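You operate a simulated robot arm through the tools that you are given. There is no shell and no other tool. Be economical: measure what you need, move in short steps, check, and stop when the job is done.

Carry out the task below with a simulated robot arm. There is one attempt and no reset: what you move stays moved.

TASK
Put things in order on the top of the plank rack. At the end: the orange bracket clip stands where the purple pad stood; the purple pad stands where the red sill brick stood; the red sill brick stands where the blue spacer stood; the blue spacer stands on top of the grey wash tub; whatever was shut is shut again. Leave all else as you found it, and nothing knocked over.
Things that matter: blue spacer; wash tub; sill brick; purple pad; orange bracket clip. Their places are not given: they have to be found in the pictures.

The check looks at the end state, three seconds after you hand in, the way a careful person would. Anything else that was tipped, shoved, dropped, spilled or broken makes it a failure.

THE ROBOT
A 6-joint arm with a two-finger parallel gripper, fixed in place. Base frame: the origin is at the foot of the arm, x ahead of it, y to its left, z up; the work surface is at about z = 800. Readings come in mm, rad, newtons and seconds.
With the tool pointing down near the work surface it reaches from about 240 to 640 mm from the base axis. Its first joint turns from -1.152 to 1.152 rad. Payload 2.7 kg.
The TCP is the grasp point between the finger pads, 23 mm short of the fingertips. In the tool frame z runs along the fingers and y along their closing line. The gripper opens to 94 mm. The fingers are 38 mm wide and 10 mm thick; the gripper's body (54 by 96 mm) begins 39 mm behind the TCP.
Orientation is that of the tool frame in the base frame, as a unit quaternion [x, y, z, w]. With the fingers straight down and closing along the base's y, the tool's x points along the base's -x, its y along +y and its z along -z.

THE INTERFACE
- The arm moves only by the tool move_arm. Its arguments are lists of equal length, an entry for each row: "fingers": the opening, from 0 (shut) to 1 (fully open); "dp": the shift along the base's x, y, z in mm, a list of three; "turn": the turn, a rotation vector about the base's x, y, z in rad, a list of three. In form: {"fingers": [fingers, ...], "dp": [[tx, ty, tz], ...], "turn": [[ax, ay, az], ...]}. A call has 1 to 20 rows; each row shifts and turns the commanded pose from where the row before left it. Each row takes 0.2 s and may step no farther than 50 mm and 0.15 rad from the row before; otherwise, or with a gripper value out of range, the whole call is refused. Where a pose cannot be reached the arm comes as near as it can. A force on the tool above 40 N (or 10 N above the force at the start of the call, whichever is more), or a blocked arm, ends the call early, and 0.2 s more pass. The fingers move at their own pace (about 45 mm/s each) and stop on an object; they squeeze with about 30 N. The grip force told is the motor's: it shows also when the fingers shut on nothing. Time passes only in rows, and 0.2 s behind the last, so rows that do not move let the fingers close. The reply holds the time, the measured pose of the TCP, the force on the tool along the base axes, the opening and the grip force, in the units named above and with some noise.
- Cameras (640 x 400 px; columns grow to the right, rows downward): "scene" is fixed at [67.9, -429, 1398.5]; the picture's right is [0.83, -0.56, 0.00], its down [-0.35, -0.51, -0.79] and it looks along [0.44, 0.65, -0.62] (base axes); focal length 322 px, centre (320, 200). "wrist" rides on the gripper at [-39, 0, -44] in the tool frame; the picture's right is [0.00, -1.00, 0.00], its down [0.97, 0.00, -0.24] and it looks along [0.24, 0.00, 0.97] (tool axes); focal length 218 px, centre (320, 200).
- snapshot(camera): a new picture of that camera. The clock stands still meanwhile.
- locate(camera, pixels): for up to 12 pixels [column, row] of the newest picture of that camera ("zoom" is the newest enlarged one), the place [x, y, z] in the base frame of the surface seen there, good to about 3 mm. The clock stands still meanwhile.
- close_up(camera, box): a new picture of the part [left, top, right, bottom] of that camera's present view, enlarged. The clock stands still meanwhile.
- hand_in(): hands the job in; it is judged then, once.

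Work in short steps. Measure before you move; look again where a grasp or a placing could have gone wrong, and mend it. You have 80 turns and 34 pictures in all, those below and enlarged ones among them. Open the gripper and draw the arm clear of the work before you hand the job in, unless the task says otherwise; then end with one line.

The tools are called after ">>>" as a command line: name --argument value ..., lists and objects as JSON in quotes. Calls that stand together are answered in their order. move_arm: Moves the arm, as the interface text tells. Its arguments: {"type":"object","properties":{"fingers":{"type":"array","items":{"type":"number"}},"dp":{"type":"array","items":{"type":"array","items":{"type":"number"}}},"turn":{"type":"array","items":{"type":"array","items":{"type":"number"}}}},"required":["fingers","dp","turn"]} The other tools are called the same way: snapshot (camera) takes a picture; locate (camera, pixels) gives the place of the surface under pixels of a picture; close_up (camera, box) takes an enlarged picture of a part of a camera's view; hand_in () hands the job in.

At the start:

```text
time_s: 0.0
tcp_pos: [472.6, -126.7, 1092.5]
ee_rot: [0.0, 1.0, 0.0, 0.0]
wrist_force: [-0.2, -0.3, 0.2]
gripper_width: 94.0
grasp_force: 0.0
```

scene: 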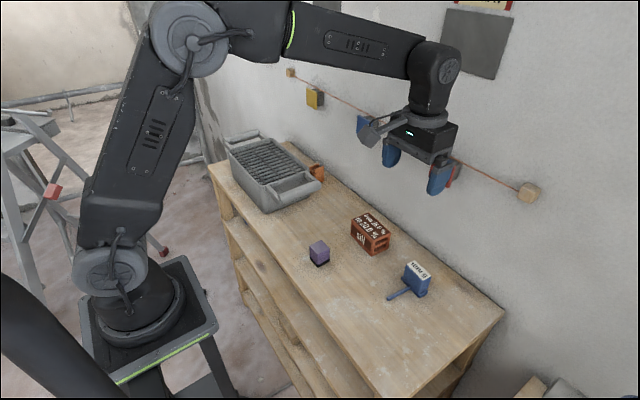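
wrist: 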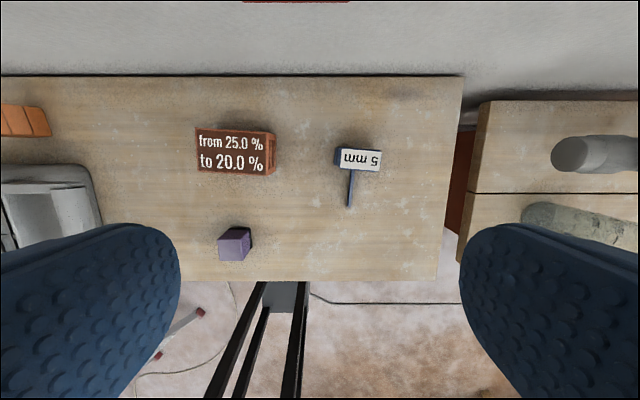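

The scene shows the tub at about (270,175), orange clip at (318,172), purple pad (319,252), red brick (370,235) and blue spacer (415,280). I take enlarged views of both halves.

>>> close_up --camera "scene" --box '[210, 120, 340, 220]'

>>> close_up --camera "scene" --box '[290, 200, 450, 310]'

```text
4.00 times, centred on (275, 170) of scene
```

zoom: 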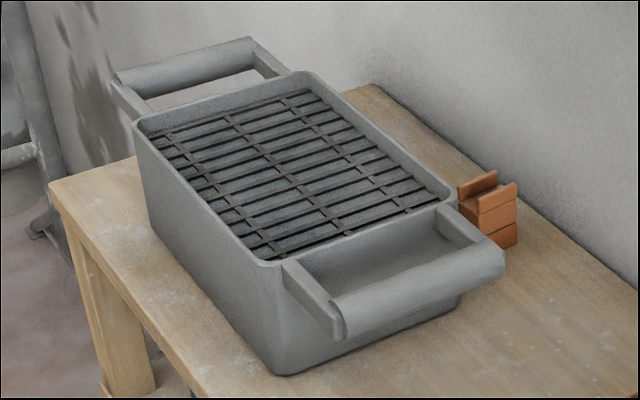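

```text
3.64 times, centred on (370, 255) of scene
```

zoom: 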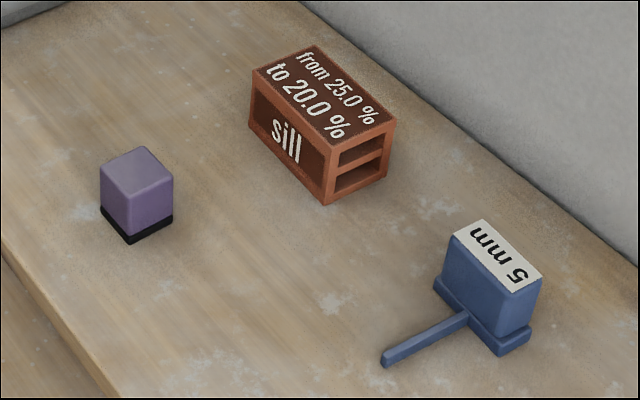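

The tub has a slatted grille top, which appears fixed; the spacer has a tag-like handle. I measure the three objects in this enlarged picture, and the tub and clip from the scene view.

>>> locate --camera "zoom" --pixels '[[140, 150], [105, 170], [134, 190], [170, 178], [316, 48], [256, 72], [328, 142], [393, 120], [484, 222], [453, 237], [512, 290], [540, 278]]'

>>> locate --camera "zoom" --pixels '[[386, 355], [465, 316], [500, 350], [528, 334], [436, 284], [134, 241], [326, 203], [386, 178], [252, 126], [103, 212], [172, 218], [200, 100]]'

>>> locate --camera "scene" --pixels '[[230, 144], [272, 134], [321, 170], [277, 209], [264, 184], [296, 170], [270, 159], [285, 143], [300, 186], [312, 166], [318, 168], [318, 178]]'

>>> snapshot --camera "scene"

```text
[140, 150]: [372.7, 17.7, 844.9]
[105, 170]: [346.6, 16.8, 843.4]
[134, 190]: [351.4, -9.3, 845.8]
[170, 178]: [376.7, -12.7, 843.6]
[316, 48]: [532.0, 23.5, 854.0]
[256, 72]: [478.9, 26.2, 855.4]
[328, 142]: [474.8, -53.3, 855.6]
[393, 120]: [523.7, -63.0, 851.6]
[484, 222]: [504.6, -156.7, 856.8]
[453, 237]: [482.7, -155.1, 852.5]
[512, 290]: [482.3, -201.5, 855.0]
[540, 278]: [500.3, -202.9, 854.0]
```

```text
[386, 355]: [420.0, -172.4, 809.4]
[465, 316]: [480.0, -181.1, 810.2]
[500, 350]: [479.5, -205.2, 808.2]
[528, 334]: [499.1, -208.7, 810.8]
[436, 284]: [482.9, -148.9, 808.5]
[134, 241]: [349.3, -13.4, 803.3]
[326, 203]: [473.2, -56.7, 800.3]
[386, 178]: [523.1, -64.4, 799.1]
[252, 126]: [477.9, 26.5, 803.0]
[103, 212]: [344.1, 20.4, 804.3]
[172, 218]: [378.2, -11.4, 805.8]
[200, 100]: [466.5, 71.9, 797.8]
```

```text
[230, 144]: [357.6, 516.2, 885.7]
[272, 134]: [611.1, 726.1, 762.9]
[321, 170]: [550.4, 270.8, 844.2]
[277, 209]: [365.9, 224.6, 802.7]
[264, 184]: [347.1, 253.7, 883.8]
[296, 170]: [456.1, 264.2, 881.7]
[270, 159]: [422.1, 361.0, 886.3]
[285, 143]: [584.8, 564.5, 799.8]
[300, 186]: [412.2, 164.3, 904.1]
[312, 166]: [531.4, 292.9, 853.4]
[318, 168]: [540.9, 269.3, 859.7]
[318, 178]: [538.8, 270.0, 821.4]
```

```text
29 pictures are left
```

scene: 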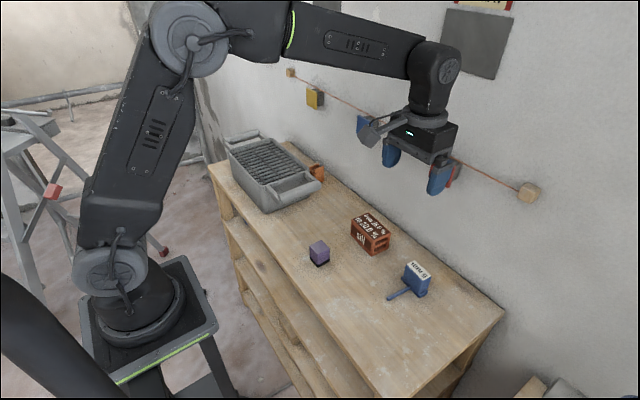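

The objects measure: purple about (362,3), top 845; brick about (501,-17), top 855; spacer body about (492,-179), top 855, handle to x 418; clip about (540,275); tub rim z 885. Next I carry the wrist camera over the tub to see its top and the clip.

>>> move_arm --fingers '[1, 1, 1, 1, 1, 1, 1, 1, 1, 1]' --dp '[[-5, 45, 0], [-5, 45, 0], [-5, 45, 0], [-5, 45, 0], [0, 45, 0], [0, 45, 0], [0, 45, 0], [0, 45, 0], [0, 45, 0], [0, 0, 0]]' --turn '[[0, 0, 0], [0, 0, 0], [0, 0, 0], [0, 0, 0], [0, 0, 0], [0, 0, 0], [0, 0, 0], [0, 0, 0], [0, 0, 0], [0, 0, 0]]'

>>> snapshot --camera "wrist"

```text
time_s: 2.2
tcp_pos: [454.0, 278.8, 1091.0]
ee_rot: [0.0, 1.0, 0.0, 0.0]
wrist_force: [0.1, 0.1, 0.1]
gripper_width: 94.2
grasp_force: 0.1
```

```text
28 pictures are left
```

wrist: 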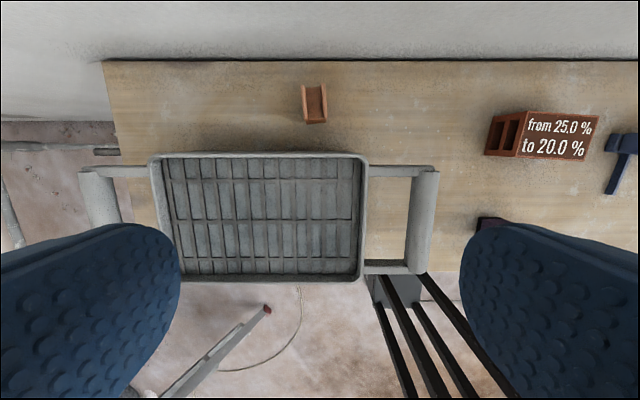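

From above the tub's grille spans (160–360, 155–278) and the clip is at (315,102). I measure grille heights, rim, and clip.

>>> locate --camera "wrist" --pixels '[[260, 218], [244, 240], [252, 240], [300, 200], [210, 200], [150, 160], [366, 160], [366, 276], [425, 215], [304, 105], [315, 105], [325, 105]]'

>>> close_up --camera "wrist" --box '[140, 75, 380, 225]'

>>> close_up --camera "wrist" --box '[285, 75, 349, 130]'

```text
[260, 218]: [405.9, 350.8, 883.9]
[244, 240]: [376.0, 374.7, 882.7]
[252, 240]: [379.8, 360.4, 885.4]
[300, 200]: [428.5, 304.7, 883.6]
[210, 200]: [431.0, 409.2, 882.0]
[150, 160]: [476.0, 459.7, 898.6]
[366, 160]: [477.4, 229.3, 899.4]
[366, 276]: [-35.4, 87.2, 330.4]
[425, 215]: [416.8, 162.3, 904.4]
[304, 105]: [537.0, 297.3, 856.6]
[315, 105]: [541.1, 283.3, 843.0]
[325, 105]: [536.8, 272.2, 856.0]
```

```text
2.67 times, centred on (260, 150) of wrist
```

zoom: 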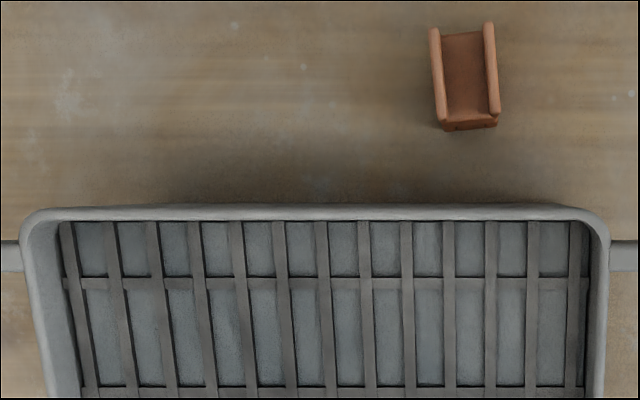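

```text
7.27 times, centred on (317, 102) of wrist
```

zoom: 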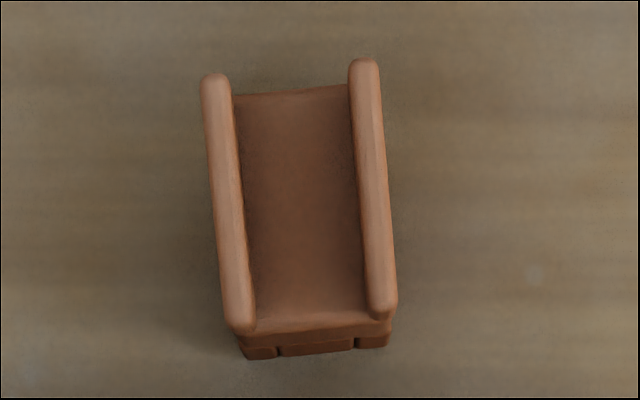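

The grille lies at z≈884 inside a rim at 899, a firm spot is around (415,345); the clip is about 28 mm wide (y 270–298), centre near (543,284). Now I go above the spacer to look at its exact pose.

>>> move_arm --fingers '[1, 1, 1, 1, 1, 1, 1, 1, 1, 1, 1, 1, 1]' --dp '[[4, -46, 0], [4, -46, 0], [4, -46, 0], [4, -46, 0], [4, -46, 0], [4, -46, 0], [4, -46, 0], [4, -46, 0], [4, -46, 0], [0, -45, -20], [0, 0, -45], [0, 0, -45], [0, 0, -6]]' --turn '[[0, 0, 0], [0, 0, 0], [0, 0, 0], [0, 0, 0], [0, 0, 0], [0, 0, 0], [0, 0, 0], [0, 0, 0], [0, 0, 0], [0, 0, 0], [0, 0, 0], [0, 0, 0], [0, 0, 0]]'

>>> snapshot --camera "wrist"

```text
time_s: 5.0
tcp_pos: [491.1, -181.7, 976.2]
ee_rot: [0.0, 1.0, 0.001, 0.0]
wrist_force: [0.6, 0.0, -0.9]
gripper_width: 94.2
grasp_force: 0.0
```

```text
25 pictures are left
```

wrist: 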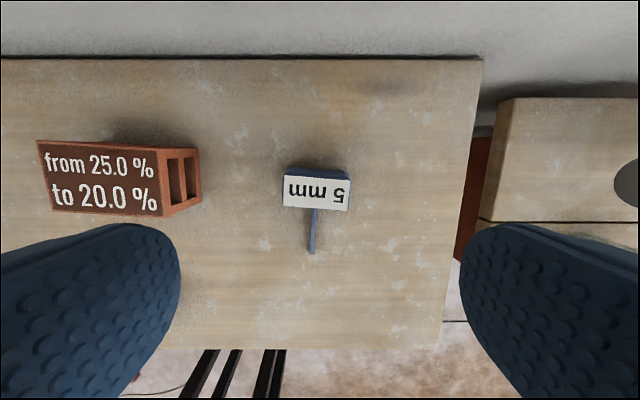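

The spacer's label corners are (286,176),(350,181),(346,211),(282,205), yawed by about -0.085 rad. I locate the corners and those of the brick.

>>> locate --camera "wrist" --pixels '[[288, 178], [348, 183], [344, 209], [284, 203], [316, 193], [312, 250], [315, 215], [40, 145], [155, 151], [160, 213], [54, 208], [199, 200]]'

>>> close_up --camera "wrist" --box '[260, 160, 370, 260]'

```text
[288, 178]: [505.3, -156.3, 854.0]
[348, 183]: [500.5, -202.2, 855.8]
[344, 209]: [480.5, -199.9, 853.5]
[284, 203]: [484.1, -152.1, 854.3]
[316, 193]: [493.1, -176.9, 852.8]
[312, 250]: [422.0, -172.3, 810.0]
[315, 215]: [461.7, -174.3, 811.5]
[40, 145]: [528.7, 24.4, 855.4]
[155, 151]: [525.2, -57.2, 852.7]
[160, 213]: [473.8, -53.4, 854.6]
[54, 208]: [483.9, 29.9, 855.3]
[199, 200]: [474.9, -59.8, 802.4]
```

```text
4.00 times, centred on (315, 210) of wrist
```

zoom: 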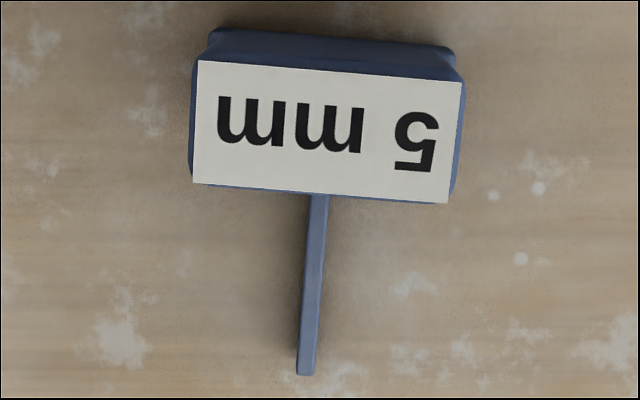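

Spacer top centre is (492.6,-177.6), yaw ≈ -0.085. I turn to match and descend part-way, then check the reading.

>>> move_arm --fingers '[1, 1, 1, 1]' --dp '[[2, 3.5, -40], [0, 0, -45], [0, 0, -20], [0, 0, 0]]' --turn '[[0, 0, -0.085], [0, 0, 0], [0, 0, 0], [0, 0, 0]]'

```text
time_s: 6.0
tcp_pos: [493.2, -178.5, 870.5]
ee_rot: [0.043, 0.999, 0.0, -0.001]
wrist_force: [-0.4, -0.7, -0.7]
gripper_width: 94.1
grasp_force: 0.1
```

Aligned at (493,-178). I go down to z≈842 and close.

>>> move_arm --fingers '[1, 1, 0, 0, 0, 0, 0]' --dp '[[0, 0, -20], [0, 0.5, -8.5], [0, 0, 0], [0, 0, 0], [0, 0, 0], [0, 0, 0], [0, 0, 0]]' --turn '[[0, 0, 0], [0, 0, 0], [0, 0, 0], [0, 0, 0], [0, 0, 0], [0, 0, 0], [0, 0, 0]]'

```text
time_s: 7.6
tcp_pos: [489.7, -177.2, 842.3]
ee_rot: [0.043, 0.999, 0.0, 0.0]
wrist_force: [-0.6, 0.1, 0.1]
gripper_width: 53.3
grasp_force: 30.4
```

Spacer gripped (53 mm, 30 N). I lift and carry it over the tub toward (440,340), undoing the turn.

>>> move_arm --fingers '[0, 0, 0, 0, 0, 0, 0, 0, 0, 0, 0, 0, 0, 0, 0, 0, 0]' --dp '[[0, 0, 15], [0, 0, 35], [0, 0, 45], [0, 0, 45], [0, 20, 25], [-4, 45, 0], [-4, 45, 0], [-4, 45, 0], [-4, 45, 0], [-5, 45, 0], [-5, 45, 0], [-5, 45, 0], [-5, 45, 0], [-5, 45, 0], [-5, 45, 0], [-4, 45, 0], [0, 0, 0]]' --turn '[[0, 0, 0], [0, 0, 0], [0, 0, 0], [0, 0, 0], [0, 0, 0], [0, 0, 0.02], [0, 0, 0.02], [0, 0, 0.02], [0, 0, 0.025], [0, 0, 0], [0, 0, 0], [0, 0, 0], [0, 0, 0], [0, 0, 0], [0, 0, 0], [0, 0, 0], [0, 0, 0]]'

>>> snapshot --camera "scene"

```text
time_s: 11.2
tcp_pos: [440.0, 340.6, 1007.8]
ee_rot: [0.0, 1.0, 0.0, 0.0]
wrist_force: [-0.1, 0.5, -0.6]
gripper_width: 0.0
grasp_force: 29.7
```

```text
23 pictures are left
```

scene: 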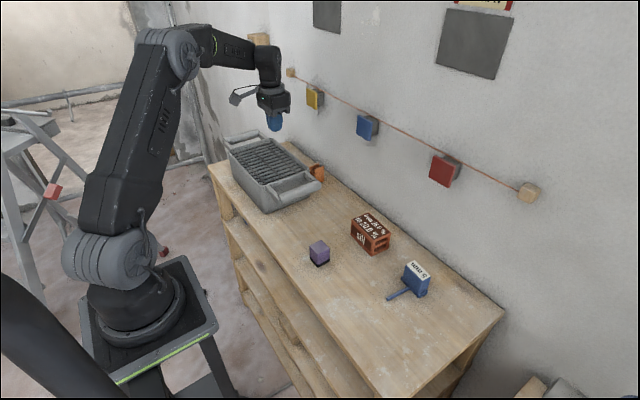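

The opening now reads 0: the spacer slipped out and still stands at (415,280). I look closely at its shape and place before trying again.

>>> close_up --camera "scene" --box '[380, 250, 444, 310]'

>>> locate --camera "zoom" --pixels '[[320, 200], [280, 130], [400, 240]]'

```text
6.67 times, centred on (412, 280) of scene
```

zoom: 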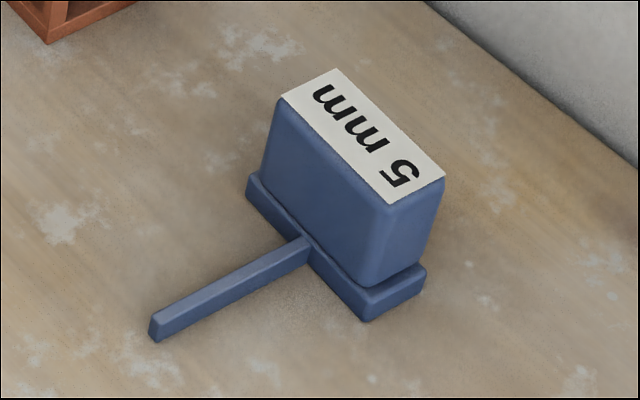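

```text
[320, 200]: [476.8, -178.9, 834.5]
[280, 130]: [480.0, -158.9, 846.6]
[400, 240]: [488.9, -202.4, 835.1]
```

The spacer still stands in its place. I return above it with open fingers and will lift slowly this time.

>>> move_arm --fingers '[1, 1, 1, 1, 1, 1, 1, 1, 1, 1, 1, 1, 1]' --dp '[[5, -47, 0], [5, -47, 0], [5, -47, 0], [5, -47, 0], [5, -47, 0], [5, -47, 0], [5, -47, 0], [5, -47, 0], [5, -47, 0], [5, -47, 0], [1, -47, 0], [1, 0, -30], [0, 0, 0]]' --turn '[[0, 0, 0], [0, 0, 0], [0, 0, 0], [0, 0, 0], [0, 0, 0], [0, 0, 0], [0, 0, 0], [0, 0, 0], [0, 0, 0], [0, 0, 0], [0, 0, 0], [0, 0, 0], [0, 0, 0]]'

>>> close_up --camera "wrist" --box '[260, 160, 370, 260]'

>>> locate --camera "zoom" --pixels '[[210, 70], [455, 90], [440, 195], [200, 178], [310, 370]]'

```text
time_s: 14.0
tcp_pos: [490.9, -179.5, 977.4]
ee_rot: [0.0, 1.0, 0.0, -0.001]
wrist_force: [-1.1, 0.6, -0.8]
gripper_width: 94.2
grasp_force: 0.1
```

```text
4.00 times, centred on (315, 210) of wrist
```

zoom: 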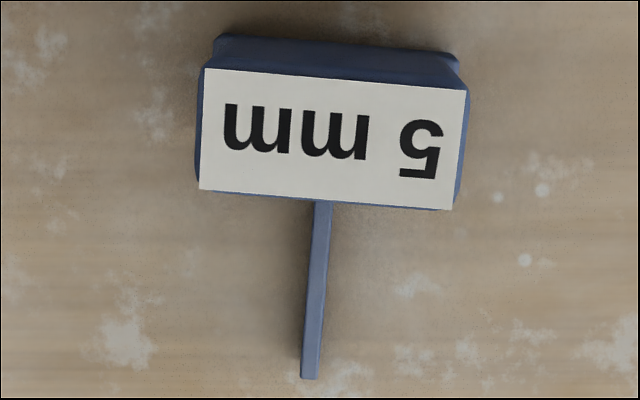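

```text
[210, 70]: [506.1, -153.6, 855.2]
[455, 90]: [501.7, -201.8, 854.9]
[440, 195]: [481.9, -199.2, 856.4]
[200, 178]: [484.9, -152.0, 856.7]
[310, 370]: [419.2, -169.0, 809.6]
```

The spacer hasn't moved; centre (493.5,-177). I descend to z≈839 with the same yaw, grip, then lift 8 mm slowly and read.

>>> move_arm --fingers '[1, 1, 1, 1, 0, 0, 0, 0, 0, 0, 0, 0, 0, 0]' --dp '[[2, 2.5, -45], [0, 0, -45], [0, 0, -38], [0, 0, -10], [0, 0, 0], [0, 0, 0], [0, 0, 0], [0, 0, 0], [0, 0, 0], [0, 0, 0], [0, 0, 2], [0, 0, 2], [0, 0, 2], [0, 0, 2]]' --turn '[[0, 0, -0.085], [0, 0, 0], [0, 0, 0], [0, 0, 0], [0, 0, 0], [0, 0, 0], [0, 0, 0], [0, 0, 0], [0, 0, 0], [0, 0, 0], [0, 0, 0], [0, 0, 0], [0, 0, 0], [0, 0, 0]]'

```text
time_s: 17.0
tcp_pos: [494.4, -176.6, 848.0]
ee_rot: [0.043, 0.999, 0.0, 0.0]
wrist_force: [-0.3, -0.3, -0.2]
gripper_width: 53.5
grasp_force: 30.3
```

Opening still 53.5 but the force shows no clear load. I lift a bit more slowly and look.

>>> move_arm --fingers '[0, 0, 0, 0]' --dp '[[0, 0, 3], [0, 0, 3], [0, 0, 3], [0, 0, 3]]' --turn '[[0, 0, 0], [0, 0, 0], [0, 0, 0], [0, 0, 0]]'

>>> close_up --camera "scene" --box '[370, 230, 466, 310]'

```text
time_s: 18.0
tcp_pos: [493.2, -174.3, 860.0]
ee_rot: [0.043, 0.999, 0.0, 0.0]
wrist_force: [-0.4, 0.4, -0.3]
gripper_width: 53.2
grasp_force: 30.3
```

```text
5.00 times, centred on (418, 270) of scene
```

zoom: 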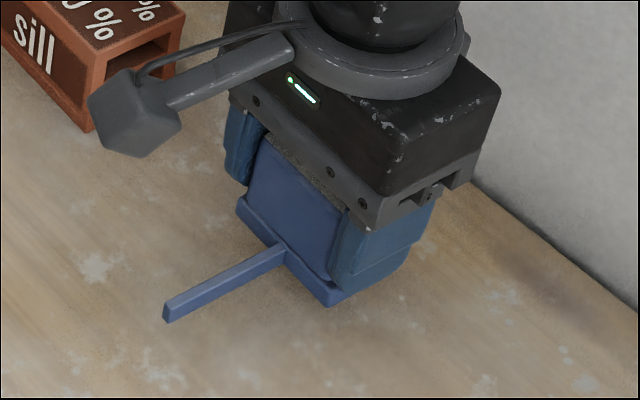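

Comparing the handle tip (now scene (388,292), before (387,299)), the spacer has risen with the gripper. I measure the knob sticking out of the wrist for later clearance, and lift on gently.

>>> locate --camera "zoom" --pixels '[[170, 310], [135, 115], [95, 105], [140, 155], [220, 75], [260, 110], [380, 200]]'

>>> move_arm --fingers '[0, 0, 0, 0, 0, 0, 0, 0, 0, 0, 0, 0, 0, 0]' --dp '[[0, 0, 4], [0, 0, 6], [0, 0, 8], [0, 0, 10], [0, 0, 12], [0, 0, 12], [0, 0, 12], [0, 0, 12], [0, 0, 12], [0, 0, 12], [0, 0, 12], [0, 0, 10], [0, 0, 6], [0, 0, 3]]' --turn '[[0, 0, 0], [0, 0, 0], [0, 0, 0], [0, 0, 0], [0, 0, 0], [0, 0, 0], [0, 0, 0], [0, 0, 0], [0, 0, 0], [0, 0, 0], [0, 0, 0], [0, 0, 0], [0, 0, 0], [0, 0, 0]]'

```text
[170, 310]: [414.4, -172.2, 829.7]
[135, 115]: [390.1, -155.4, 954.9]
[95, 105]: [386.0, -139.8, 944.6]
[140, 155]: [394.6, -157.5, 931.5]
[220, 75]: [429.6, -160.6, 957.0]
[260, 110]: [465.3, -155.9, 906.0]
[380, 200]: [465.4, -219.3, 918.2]
```

```text
time_s: 21.0
tcp_pos: [494.7, -176.5, 991.0]
ee_rot: [0.042, 0.999, 0.0, 0.001]
wrist_force: [0.0, 0.3, -0.8]
gripper_width: 53.3
grasp_force: 30.1
```

Spacer held (53.3). The wrist knob reaches ~108 mm toward -x at TCP+70, so I'll place the spacer at (440,380) to leave room for the later clip grasp. Carrying it gently.

>>> move_arm --fingers '[0, 0, 0, 0, 0, 0, 0, 0, 0, 0, 0, 0, 0, 0, 0, 0, 0, 0, 0, 0]' --dp '[[-2.7, 10, 0], [-2.7, 20, 0], [-2.7, 30, 0], [-2.7, 30, 0], [-2.7, 30, 0], [-2.7, 30, 0], [-2.7, 30, 0], [-2.7, 30, 0], [-2.7, 30, 0], [-2.7, 30, 0], [-2.7, 30, 0], [-2.7, 30, 0], [-2.7, 30, 0], [-2.7, 30, 0], [-2.7, 30, 0], [-2.7, 30, 0], [-2.7, 30, 0], [-2.7, 30, 0], [-2.7, 26, 0], [-2.7, 20, 0]]' --turn '[[0, 0, 0.00425], [0, 0, 0.00425], [0, 0, 0.00425], [0, 0, 0.00425], [0, 0, 0.00425], [0, 0, 0.00425], [0, 0, 0.00425], [0, 0, 0.00425], [0, 0, 0.00425], [0, 0, 0.00425], [0, 0, 0.00425], [0, 0, 0.00425], [0, 0, 0.00425], [0, 0, 0.00425], [0, 0, 0.00425], [0, 0, 0.00425], [0, 0, 0.00425], [0, 0, 0.00425], [0, 0, 0.00425], [0, 0, 0.00425]]'

>>> snapshot --camera "wrist"

```text
time_s: 25.2
tcp_pos: [437.1, 381.2, 993.2]
ee_rot: [0.001, 1.0, 0.0, 0.001]
wrist_force: [0.6, -0.6, -0.3]
gripper_width: 53.3
grasp_force: 30.2
```

```text
19 pictures are left
```

wrist: 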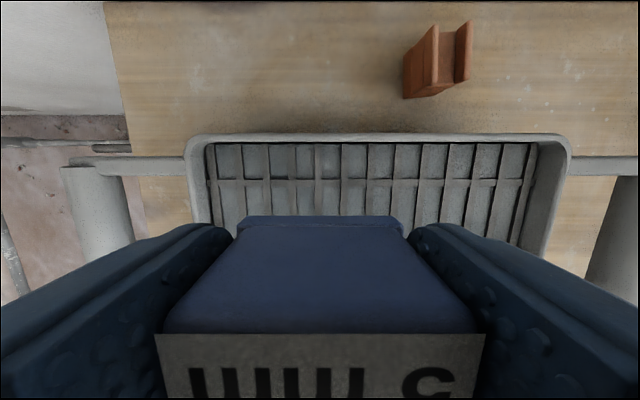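

Spacer is held level over the grille. I lower to just above the grille (contact expected at TCP z≈924).

>>> move_arm --fingers '[0, 0, 0, 0, 0, 0, 0, 0]' --dp '[[0, 0, -8], [0, 0, -14], [0, 0, -14], [0, 0, -12], [0, 0, -8], [0, 0, -5], [0, 0, -3], [0, 0, -1]]' --turn '[[0, 0, 0], [0, 0, 0], [0, 0, 0], [0, 0, 0], [0, 0, 0], [0, 0, 0], [0, 0, 0], [0, 0, 0]]'

>>> close_up --camera "scene" --box '[210, 80, 338, 180]'

```text
time_s: 27.0
tcp_pos: [439.1, 379.9, 925.8]
ee_rot: [0.0, 1.0, 0.0, 0.0]
wrist_force: [0.0, 0.0, 1.9]
gripper_width: 53.3
grasp_force: 29.9
```

```text
4.00 times, centred on (274, 130) of scene
```

zoom: 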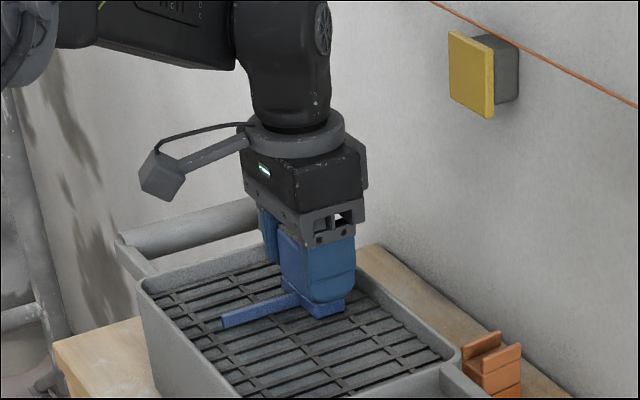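

Force z is 1.9 N, so it's just about touching. I go down one more mm and read.

>>> move_arm --fingers '[0, 0]' --dp '[[0, 0, -0.7], [0, 0, 0]]' --turn '[[0, 0, 0], [0, 0, 0]]'

```text
time_s: 27.6
tcp_pos: [440.4, 380.5, 925.5]
ee_rot: [-0.001, 1.0, 0.0, 0.0]
wrist_force: [-2.1, -1.9, 8.4]
gripper_width: 53.4
grasp_force: 30.3
```

Contact is firm (8.4 N). I open the fingers slowly and rise straight up.

>>> move_arm --fingers '[0.6, 0.7, 0.9, 1, 1, 1, 1, 1, 1]' --dp '[[0, 0, 0.5], [0, 0, 0], [0, 0, 0], [0, 0, 0], [0, 0, 10], [0, 0, 20], [0, 0, 40], [0, 0, 40], [0, 0, 20]]' --turn '[[0, 0, 0], [0, 0, 0], [0, 0, 0], [0, 0, 0], [0, 0, 0], [0, 0, 0], [0, 0, 0], [0, 0, 0], [0, 0, 0]]'

>>> snapshot --camera "wrist"

```text
time_s: 29.6
tcp_pos: [441.4, 380.1, 1056.5]
ee_rot: [0.0, 1.0, 0.0, 0.0]
wrist_force: [0.5, 0.1, 0.3]
gripper_width: 93.9
grasp_force: 0.0
```

```text
17 pictures are left
```

wrist: 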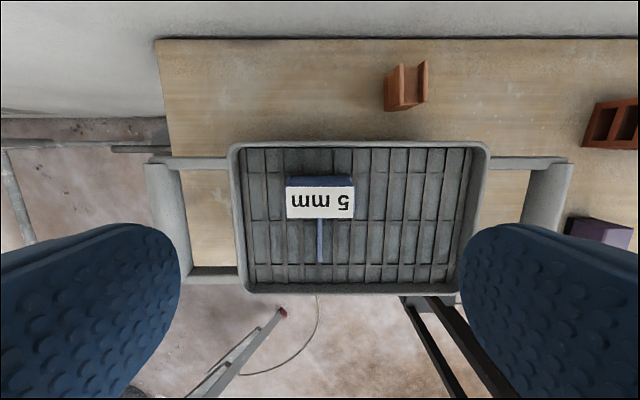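

The spacer stands well on the grille. Next the brick at about (502,-16): I move above it and turn the gripper +1.496 rad so it closes over the 50 mm side.

>>> move_arm --fingers '[1, 1, 1, 1, 1, 1, 1, 1, 1, 1, 1, 1, 1, 1]' --dp '[[5.5, -36, 0], [5.5, -36, 0], [5.5, -36, 0], [5.5, -36, 0], [5.5, -36, 0], [5.5, -36, 0], [5.5, -36, 0], [5.5, -36, 0], [5.5, -36, 0], [5.5, -36, 0], [5.5, -36, 0], [0, 0, -45], [0, 0, -45], [0, 0, 0]]' --turn '[[0, 0, 0.136], [0, 0, 0.136], [0, 0, 0.136], [0, 0, 0.136], [0, 0, 0.136], [0, 0, 0.136], [0, 0, 0.136], [0, 0, 0.136], [0, 0, 0.136], [0, 0, 0.136], [0, 0, 0.136], [0, 0, 0], [0, 0, 0], [0, 0, 0]]'

>>> snapshot --camera "wrist"

```text
time_s: 32.6
tcp_pos: [501.9, -13.0, 962.0]
ee_rot: [-0.68, 0.733, 0.0, 0.0]
wrist_force: [-0.1, -0.2, -0.6]
gripper_width: 94.0
grasp_force: 0.1
```

```text
16 pictures are left
```

wrist: 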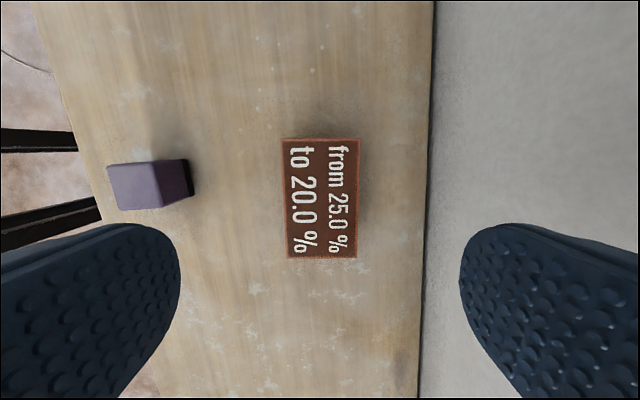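

The brick shows nicely aligned: left edge (281,139)-(289,257), right (360,139)-(356,258). I locate its corners and the purple pad's.

>>> locate --camera "wrist" --pixels '[[284, 142], [357, 142], [354, 255], [291, 255], [321, 200], [110, 167], [176, 162], [182, 202], [120, 207], [149, 186], [440, 250], [420, 100]]'

```text
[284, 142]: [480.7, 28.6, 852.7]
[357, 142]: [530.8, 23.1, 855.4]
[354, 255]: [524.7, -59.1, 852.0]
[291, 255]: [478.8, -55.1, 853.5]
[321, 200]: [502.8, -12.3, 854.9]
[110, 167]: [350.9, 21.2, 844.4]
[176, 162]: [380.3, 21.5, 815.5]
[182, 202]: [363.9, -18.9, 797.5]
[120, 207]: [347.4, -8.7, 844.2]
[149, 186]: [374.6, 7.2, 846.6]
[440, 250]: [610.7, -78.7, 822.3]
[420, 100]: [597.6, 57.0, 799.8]
```

Brick centre (503.7,-15.6), top 854. I descend to z≈829 and close.

>>> move_arm --fingers '[1, 1, 1, 1, 1, 0, 0, 0, 0, 0, 0]' --dp '[[2, -2.5, -45], [0, 0, -45], [0, 0, -30], [0, 0, -10], [0, 0, -3], [0, 0, 0], [0, 0, 0], [0, 0, 0], [0, 0, 0], [0, 0, 0], [0, 0, 0]]' --turn '[[0, 0, 0], [0, 0, 0], [0, 0, 0], [0, 0, 0], [0, 0, 0], [0, 0, 0], [0, 0, 0], [0, 0, 0], [0, 0, 0], [0, 0, 0], [0, 0, 0]]'

```text
time_s: 35.0
tcp_pos: [503.0, -17.9, 831.1]
ee_rot: [-0.679, 0.734, 0.0, 0.0]
wrist_force: [0.5, -0.1, -0.1]
gripper_width: 54.6
grasp_force: 29.9
```

Brick gripped at 54.6 mm. I lift slowly and check the load.

>>> move_arm --fingers '[0, 0, 0, 0, 0, 0, 0, 0, 0, 0, 0]' --dp '[[0, 0, 2], [0, 0, 2], [0, 0, 2], [0, 0, 3], [0, 0, 4], [0, 0, 6], [0, 0, 8], [0, 0, 10], [0, 0, 10], [0, 0, 8], [0, 0, 5]]' --turn '[[0, 0, 0], [0, 0, 0], [0, 0, 0], [0, 0, 0], [0, 0, 0], [0, 0, 0], [0, 0, 0], [0, 0, 0], [0, 0, 0], [0, 0, 0], [0, 0, 0]]'

>>> close_up --camera "scene" --box '[290, 160, 450, 260]'

```text
time_s: 37.4
tcp_pos: [503.3, -19.2, 893.6]
ee_rot: [-0.68, 0.734, -0.001, 0.0]
wrist_force: [-0.1, 0.2, -3.4]
gripper_width: 54.9
grasp_force: 30.2
```

```text
4.00 times, centred on (370, 210) of scene
```

zoom: 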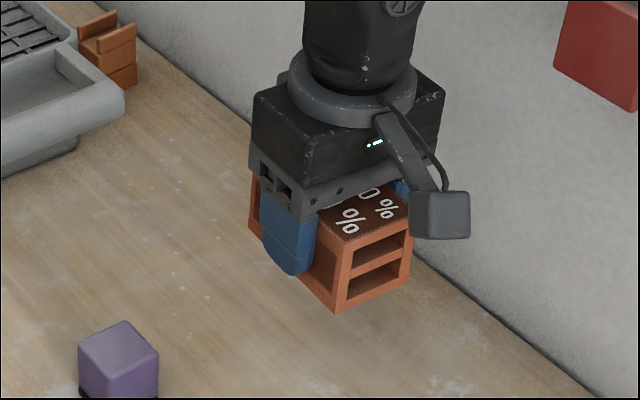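

Brick is held level. I carry it gently to the spacer's old spot (~(491,-177)).

>>> move_arm --fingers '[0, 0, 0, 0, 0, 0, 0, 0, 0, 0, 0]' --dp '[[-1, -8, 0], [-1, -15, 0], [-1, -20, 0], [-2, -20, 0], [-2, -22, 0], [-2, -22, 0], [-1, -20, 0], [-1, -18, 0], [-1, -11, 0], [0, -5, 0], [0, 0, 0]]' --turn '[[0, 0, 0], [0, 0, 0], [0, 0, 0], [0, 0, 0], [0, 0, 0], [0, 0, 0], [0, 0, 0], [0, 0, 0], [0, 0, 0], [0, 0, 0], [0, 0, 0]]'

>>> move_arm --fingers '[0, 0, 0, 0, 0, 0, 0, 0]' --dp '[[0, 0, -6], [0, 0, -12], [0, 0, -12], [0, 0, -12], [0, 0, -8], [0, 0, -5], [0, 0, -2], [0, 0, 0]]' --turn '[[0, 0, 0], [0, 0, 0], [0, 0, 0], [0, 0, 0], [0, 0, 0], [0, 0, 0], [0, 0, 0], [0, 0, 0]]'

```text
time_s: 39.8
tcp_pos: [492.0, -179.3, 893.6]
ee_rot: [-0.679, 0.734, 0.0, 0.0]
wrist_force: [-0.8, 0.7, -1.4]
gripper_width: 54.7
grasp_force: 30.0
```

```text
time_s: 41.6
tcp_pos: [491.0, -178.5, 834.7]
ee_rot: [-0.679, 0.734, 0.0, 0.0]
wrist_force: [-0.1, 0.8, -1.2]
gripper_width: 54.5
grasp_force: 30.1
```

At z 834.7, about 3–4 mm above the table level for this grasp. I go down in 1 mm steps until there is a load.

>>> move_arm --fingers '[0, 0, 0, 0]' --dp '[[0, 0, -1], [0, 0, -1], [0, 0, -0.7], [0, 0, 0]]' --turn '[[0, 0, 0], [0, 0, 0], [0, 0, 0], [0, 0, 0]]'

```text
time_s: 42.6
tcp_pos: [489.5, -180.1, 833.1]
ee_rot: [-0.679, 0.734, 0.0, 0.0]
wrist_force: [0.6, 0.4, -2.2]
gripper_width: 55.1
grasp_force: 30.0
```

>>> move_arm --fingers '[0, 0, 0]' --dp '[[0, 0, -1], [0, 0, -0.7], [0, 0, 0]]' --turn '[[0, 0, 0], [0, 0, 0], [0, 0, 0]]'

```text
time_s: 43.4
tcp_pos: [491.9, -178.2, 832.1]
ee_rot: [-0.68, 0.734, -0.001, 0.001]
wrist_force: [-5.6, 6.4, 16.4]
gripper_width: 54.9
grasp_force: 29.8
```

It's on the table (16 N). I ease off slightly, open and rise.

>>> move_arm --fingers '[0, 0.65, 0.8, 1, 1, 1, 1, 1, 1, 1]' --dp '[[0, 0, 0.8], [0, 0, 0], [0, 0, 0], [0, 0, 0], [0, 0, 0], [0, 0, 10], [0, 0, 30], [0, 0, 40], [0, 0, 40], [0, 0, 10]]' --turn '[[0, 0, 0], [0, 0, 0], [0, 0, 0], [0, 0, 0], [0, 0, 0], [0, 0, 0], [0, 0, 0], [0, 0, 0], [0, 0, 0], [0, 0, 0]]'

>>> snapshot --camera "wrist"

>>> locate --camera "wrist" --pixels '[[284, 142], [357, 142], [354, 255], [291, 255], [320, 200]]'

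```text
time_s: 45.6
tcp_pos: [489.8, -178.7, 960.9]
ee_rot: [-0.68, 0.734, 0.001, 0.0]
wrist_force: [-0.4, -0.3, 0.1]
gripper_width: 93.9
grasp_force: 0.0
```

```text
14 pictures are left
```

wrist: 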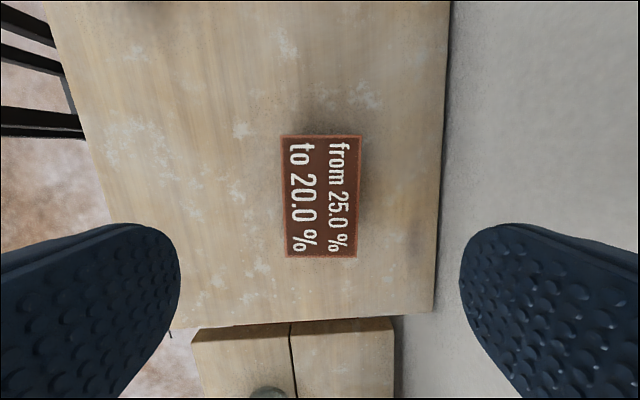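

```text
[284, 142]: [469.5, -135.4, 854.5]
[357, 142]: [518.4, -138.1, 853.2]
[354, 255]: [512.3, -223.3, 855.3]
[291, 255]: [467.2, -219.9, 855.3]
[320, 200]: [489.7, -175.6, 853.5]
```

Brick stands at about (491,-178) — good. Now to the purple pad at ~(362,3), turning the gripper back on the way.

>>> move_arm --fingers '[1, 1, 1, 1, 1, 1, 1, 1, 1, 1, 1, 1]' --dp '[[-11.7, 16.5, 0], [-11.7, 16.5, 0], [-11.7, 16.5, 0], [-11.7, 16.5, 0], [-11.7, 16.5, 0], [-11.7, 16.5, 0], [-11.7, 16.5, 0], [-11.7, 16.5, 0], [-11.7, 16.5, 0], [-11.7, 16.5, 0], [-11.7, 16.5, 0], [0, 0, 0]]' --turn '[[0, 0, -0.136], [0, 0, -0.136], [0, 0, -0.136], [0, 0, -0.136], [0, 0, -0.136], [0, 0, -0.136], [0, 0, -0.136], [0, 0, -0.136], [0, 0, -0.136], [0, 0, -0.136], [0, 0, -0.136], [0, 0, 0]]'

>>> close_up --camera "wrist" --box '[240, 150, 400, 250]'

```text
time_s: 48.2
tcp_pos: [361.0, 3.8, 962.4]
ee_rot: [0.001, 1.0, 0.0, 0.0]
wrist_force: [0.2, -0.2, 0.3]
gripper_width: 94.1
grasp_force: 0.0
```

```text
4.00 times, centred on (320, 200) of wrist
```

zoom: 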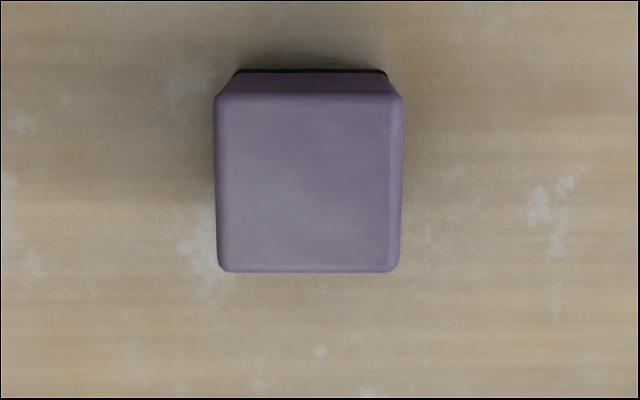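

The pad is square to the gripper (zoom 214–403 by 92–271). I locate its corners.

>>> locate --camera "zoom" --pixels '[[225, 105], [393, 105], [390, 262], [226, 262], [308, 185]]'

```text
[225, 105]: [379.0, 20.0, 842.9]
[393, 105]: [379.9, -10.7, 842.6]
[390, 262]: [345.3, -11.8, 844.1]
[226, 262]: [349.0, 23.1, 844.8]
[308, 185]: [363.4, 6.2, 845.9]
```

Pad centre (363,5.3), top 844. I descend to z≈829, close and lift slowly.

>>> move_arm --fingers '[1, 1, 1, 1, 1, 0, 0, 0, 0, 0, 0, 0]' --dp '[[2, 1.5, -45], [0, 0, -45], [0, 0, -30], [0, 0, -10], [0, 0, -3], [0, 0, 0], [0, 0, 0], [0, 0, 0], [0, 0, 0], [0, 0, 0], [0, 0, 0], [0, 0, 0]]' --turn '[[0, 0, 0], [0, 0, 0], [0, 0, 0], [0, 0, 0], [0, 0, 0], [0, 0, 0], [0, 0, 0], [0, 0, 0], [0, 0, 0], [0, 0, 0], [0, 0, 0], [0, 0, 0]]'

>>> move_arm --fingers '[0, 0, 0, 0, 0, 0, 0, 0, 0, 0, 0]' --dp '[[0, 0, 2], [0, 0, 2], [0, 0, 2], [0, 0, 3], [0, 0, 4], [0, 0, 6], [0, 0, 8], [0, 0, 10], [0, 0, 10], [0, 0, 8], [0, 0, 5]]' --turn '[[0, 0, 0], [0, 0, 0], [0, 0, 0], [0, 0, 0], [0, 0, 0], [0, 0, 0], [0, 0, 0], [0, 0, 0], [0, 0, 0], [0, 0, 0], [0, 0, 0]]'

>>> close_up --camera "scene" --box '[250, 180, 410, 280]'

```text
time_s: 50.8
tcp_pos: [363.2, 3.4, 826.6]
ee_rot: [0.0, 1.0, 0.001, -0.001]
wrist_force: [0.4, 0.7, 0.1]
gripper_width: 35.6
grasp_force: 29.9
```

```text
time_s: 53.2
tcp_pos: [365.0, 3.9, 888.0]
ee_rot: [0.0, 1.0, 0.001, -0.001]
wrist_force: [-0.7, -0.3, -0.9]
gripper_width: 35.5
grasp_force: 30.2
```

```text
4.00 times, centred on (330, 230) of scene
```

zoom: 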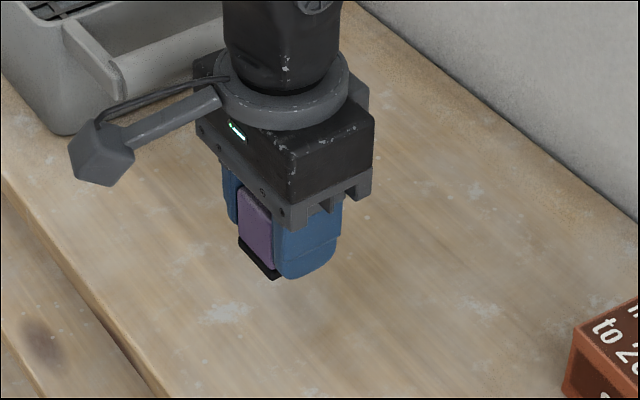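

Pad is lifted and held (35.5 mm). I carry it to the brick's old spot (503.5,-16) and lower to ~4 mm above the table.

>>> move_arm --fingers '[0, 0, 0, 0, 0, 0, 0, 0, 0, 0]' --dp '[[8, -1, 0], [15, -2, 0], [20, -3, 0], [20, -3, 0], [20, -3, 0], [20, -3, 0], [18, -3, 0], [12, -2, 0], [6.5, -1, 0], [0, 0, 0]]' --turn '[[0, 0, 0], [0, 0, 0], [0, 0, 0], [0, 0, 0], [0, 0, 0], [0, 0, 0], [0, 0, 0], [0, 0, 0], [0, 0, 0], [0, 0, 0]]'

>>> move_arm --fingers '[0, 0, 0, 0, 0, 0, 0, 0]' --dp '[[0, 0, -6], [0, 0, -12], [0, 0, -12], [0, 0, -12], [0, 0, -8], [0, 0, -5], [0, 0, -2], [0, 0, 0]]' --turn '[[0, 0, 0], [0, 0, 0], [0, 0, 0], [0, 0, 0], [0, 0, 0], [0, 0, 0], [0, 0, 0], [0, 0, 0]]'

```text
time_s: 55.4
tcp_pos: [504.1, -17.9, 887.5]
ee_rot: [-0.001, 1.0, 0.0, 0.001]
wrist_force: [-0.2, 0.9, -1.3]
gripper_width: 35.5
grasp_force: 30.1
```

```text
time_s: 57.2
tcp_pos: [504.6, -17.4, 831.3]
ee_rot: [0.001, 1.0, 0.0, 0.0]
wrist_force: [0.0, 0.4, -0.8]
gripper_width: 35.4
grasp_force: 30.3
```

Pose (504,-17); I lower by small steps to contact.

>>> move_arm --fingers '[0, 0, 0, 0]' --dp '[[0, 0, -1], [0, 0, -1], [0, 0, -0.8], [0, 0, 0]]' --turn '[[0, 0, 0], [0, 0, 0], [0, 0, 0], [0, 0, 0]]'

```text
time_s: 58.2
tcp_pos: [504.4, -17.8, 828.5]
ee_rot: [0.001, 1.0, -0.001, -0.001]
wrist_force: [-0.4, 0.2, 0.0]
gripper_width: 35.4
grasp_force: 29.6
```

>>> move_arm --fingers '[0, 0, 0]' --dp '[[0, 0, -0.7], [0, 0, -0.5], [0, 0, 0]]' --turn '[[0, 0, 0], [0, 0, 0], [0, 0, 0]]'

```text
time_s: 59.0
tcp_pos: [503.3, -17.1, 829.0]
ee_rot: [0.001, 1.0, 0.0, 0.0]
wrist_force: [0.3, -1.0, -0.1]
gripper_width: 35.4
grasp_force: 29.9
```

No load yet; another small step.

>>> move_arm --fingers '[0, 0, 0]' --dp '[[0, 0, -0.7], [0, 0, -0.7], [0, 0, 0]]' --turn '[[0, 0, 0], [0, 0, 0], [0, 0, 0]]'

>>> close_up --camera "scene" --box '[320, 190, 416, 260]'

```text
time_s: 59.8
tcp_pos: [503.8, -17.1, 827.6]
ee_rot: [0.0, 1.0, 0.001, 0.001]
wrist_force: [-7.5, 2.6, 19.2]
gripper_width: 35.3
grasp_force: 29.5
```

```text
5.71 times, centred on (368, 225) of scene
```

zoom: 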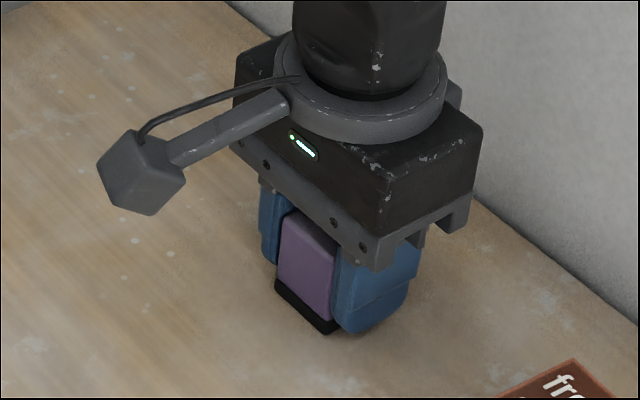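

Contact (19 N), pad on the table. Ease off, open and rise.

>>> move_arm --fingers '[0, 0.5, 0.7, 0.9, 1, 1, 1, 1, 1, 1, 1]' --dp '[[0, 0, 1], [0, 0, 0], [0, 0, 0], [0, 0, 0], [0, 0, 0], [0, 0, 10], [0, 0, 30], [0, 0, 40], [0, 0, 40], [0, 0, 40], [0, 0, 10]]' --turn '[[0, 0, 0], [0, 0, 0], [0, 0, 0], [0, 0, 0], [0, 0, 0], [0, 0, 0], [0, 0, 0], [0, 0, 0], [0, 0, 0], [0, 0, 0], [0, 0, 0]]'

>>> move_arm --fingers '[1, 1, 1, 1, 1, 1, 1, 1]' --dp '[[5, 43, 0], [5, 43, 0], [5, 43, 0], [5, 43, 0], [5, 43, 0], [5, 43, 0], [8, 43, 0], [0, 0, -15]]' --turn '[[0, 0, 0], [0, 0, 0], [0, 0, 0], [0, 0, 0], [0, 0, 0], [0, 0, 0], [0, 0, 0], [0, 0, 0]]'

>>> snapshot --camera "wrist"

```text
time_s: 62.2
tcp_pos: [504.5, -19.2, 997.9]
ee_rot: [0.0, 1.0, 0.0, 0.0]
wrist_force: [0.3, -0.2, 0.6]
gripper_width: 93.9
grasp_force: 0.1
```

```text
time_s: 64.0
tcp_pos: [540.1, 284.1, 983.3]
ee_rot: [0.001, 1.0, 0.001, -0.001]
wrist_force: [0.1, 0.1, -0.3]
gripper_width: 94.0
grasp_force: 0.1
```

```text
10 pictures are left
```

wrist: 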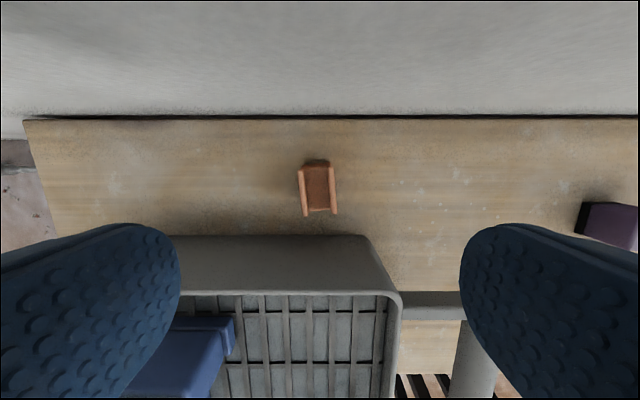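

The clip is at about (318,190). A closer view for its centre and yaw.

>>> close_up --camera "wrist" --box '[270, 155, 366, 215]'

>>> locate --camera "wrist" --pixels '[[302, 171], [331, 168], [335, 212], [306, 214], [317, 185], [317, 208], [318, 195]]'

```text
6.67 times, centred on (318, 185) of wrist
```

zoom: 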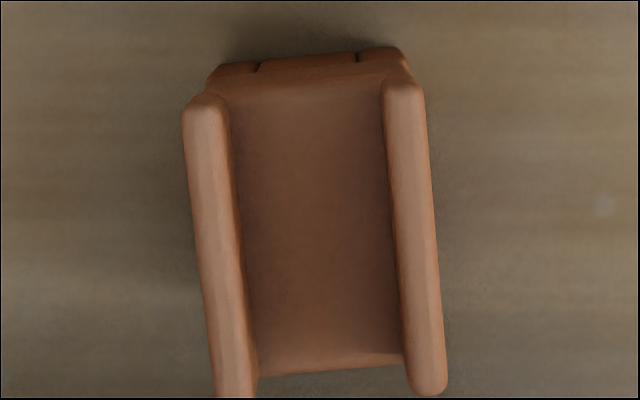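

```text
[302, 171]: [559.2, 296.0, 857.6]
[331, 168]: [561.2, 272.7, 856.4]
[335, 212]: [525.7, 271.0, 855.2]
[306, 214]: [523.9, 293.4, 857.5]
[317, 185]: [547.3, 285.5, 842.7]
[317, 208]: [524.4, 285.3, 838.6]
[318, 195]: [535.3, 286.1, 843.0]
```

Clip centre (542.5,283.3), yaw about +0.09. I descend to z≈840 (knob then clears the rim by ~12 mm), in two parts.

>>> move_arm --fingers '[1, 1, 1, 1, 1, 1]' --dp '[[2, -0.5, -40], [0, 0, -40], [0, 0, -30], [0, 0, -20], [0, 0, -10], [0, 0, 0]]' --turn '[[0, 0, 0.09], [0, 0, 0], [0, 0, 0], [0, 0, 0], [0, 0, 0], [0, 0, 0]]'

>>> close_up --camera "scene" --box '[230, 80, 358, 200]'

```text
time_s: 65.4
tcp_pos: [543.2, 281.7, 841.5]
ee_rot: [-0.045, 0.999, 0.0, 0.0]
wrist_force: [-0.1, 0.6, 0.3]
gripper_width: 93.8
grasp_force: 0.1
```

```text
3.33 times, centred on (294, 140) of scene
```

zoom: 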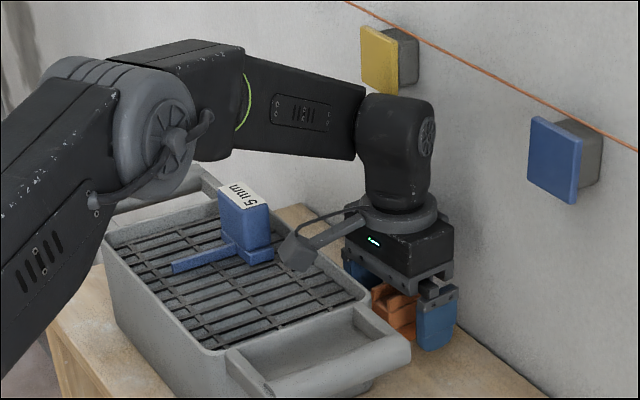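

Clear of the tub and spacer, clip between the fingers. I close and lift slowly.

>>> move_arm --fingers '[0, 0, 0, 0, 0, 0, 0, 0]' --dp '[[0, 1, 0], [0, 0, 0], [0, 0, 0], [0, 0, 0], [0, 0, 0], [0, 0, 0], [0, 0, 0], [0, 0, 0]]' --turn '[[0, 0, 0], [0, 0, 0], [0, 0, 0], [0, 0, 0], [0, 0, 0], [0, 0, 0], [0, 0, 0], [0, 0, 0]]'

>>> move_arm --fingers '[0, 0, 0, 0, 0, 0, 0, 0, 0, 0, 0, 0, 0, 0, 0, 0, 0]' --dp '[[0, 0, 2], [0, 0, 2], [0, 0, 2], [0, 0, 3], [0, 0, 4], [0, 0, 6], [0, 0, 8], [0, 0, 10], [0, 0, 12], [0, 0, 12], [0, 0, 12], [0, 0, 12], [0, 0, 12], [0, 0, 12], [0, 0, 12], [0, 0, 9], [0, 0, 5]]' --turn '[[0, 0, 0], [0, 0, 0], [0, 0, 0], [0, 0, 0], [0, 0, 0], [0, 0, 0], [0, 0, 0], [0, 0, 0], [0, 0, 0], [0, 0, 0], [0, 0, 0], [0, 0, 0], [0, 0, 0], [0, 0, 0], [0, 0, 0], [0, 0, 0], [0, 0, 0]]'

```text
time_s: 67.2
tcp_pos: [545.0, 281.8, 842.4]
ee_rot: [-0.044, 0.999, 0.0, 0.0]
wrist_force: [0.2, 0.6, 0.9]
gripper_width: 28.5
grasp_force: 29.9
```

```text
time_s: 70.8
tcp_pos: [544.2, 283.2, 976.6]
ee_rot: [-0.044, 0.999, 0.0, 0.0]
wrist_force: [0.8, -0.5, -0.5]
gripper_width: 28.5
grasp_force: 30.5
```

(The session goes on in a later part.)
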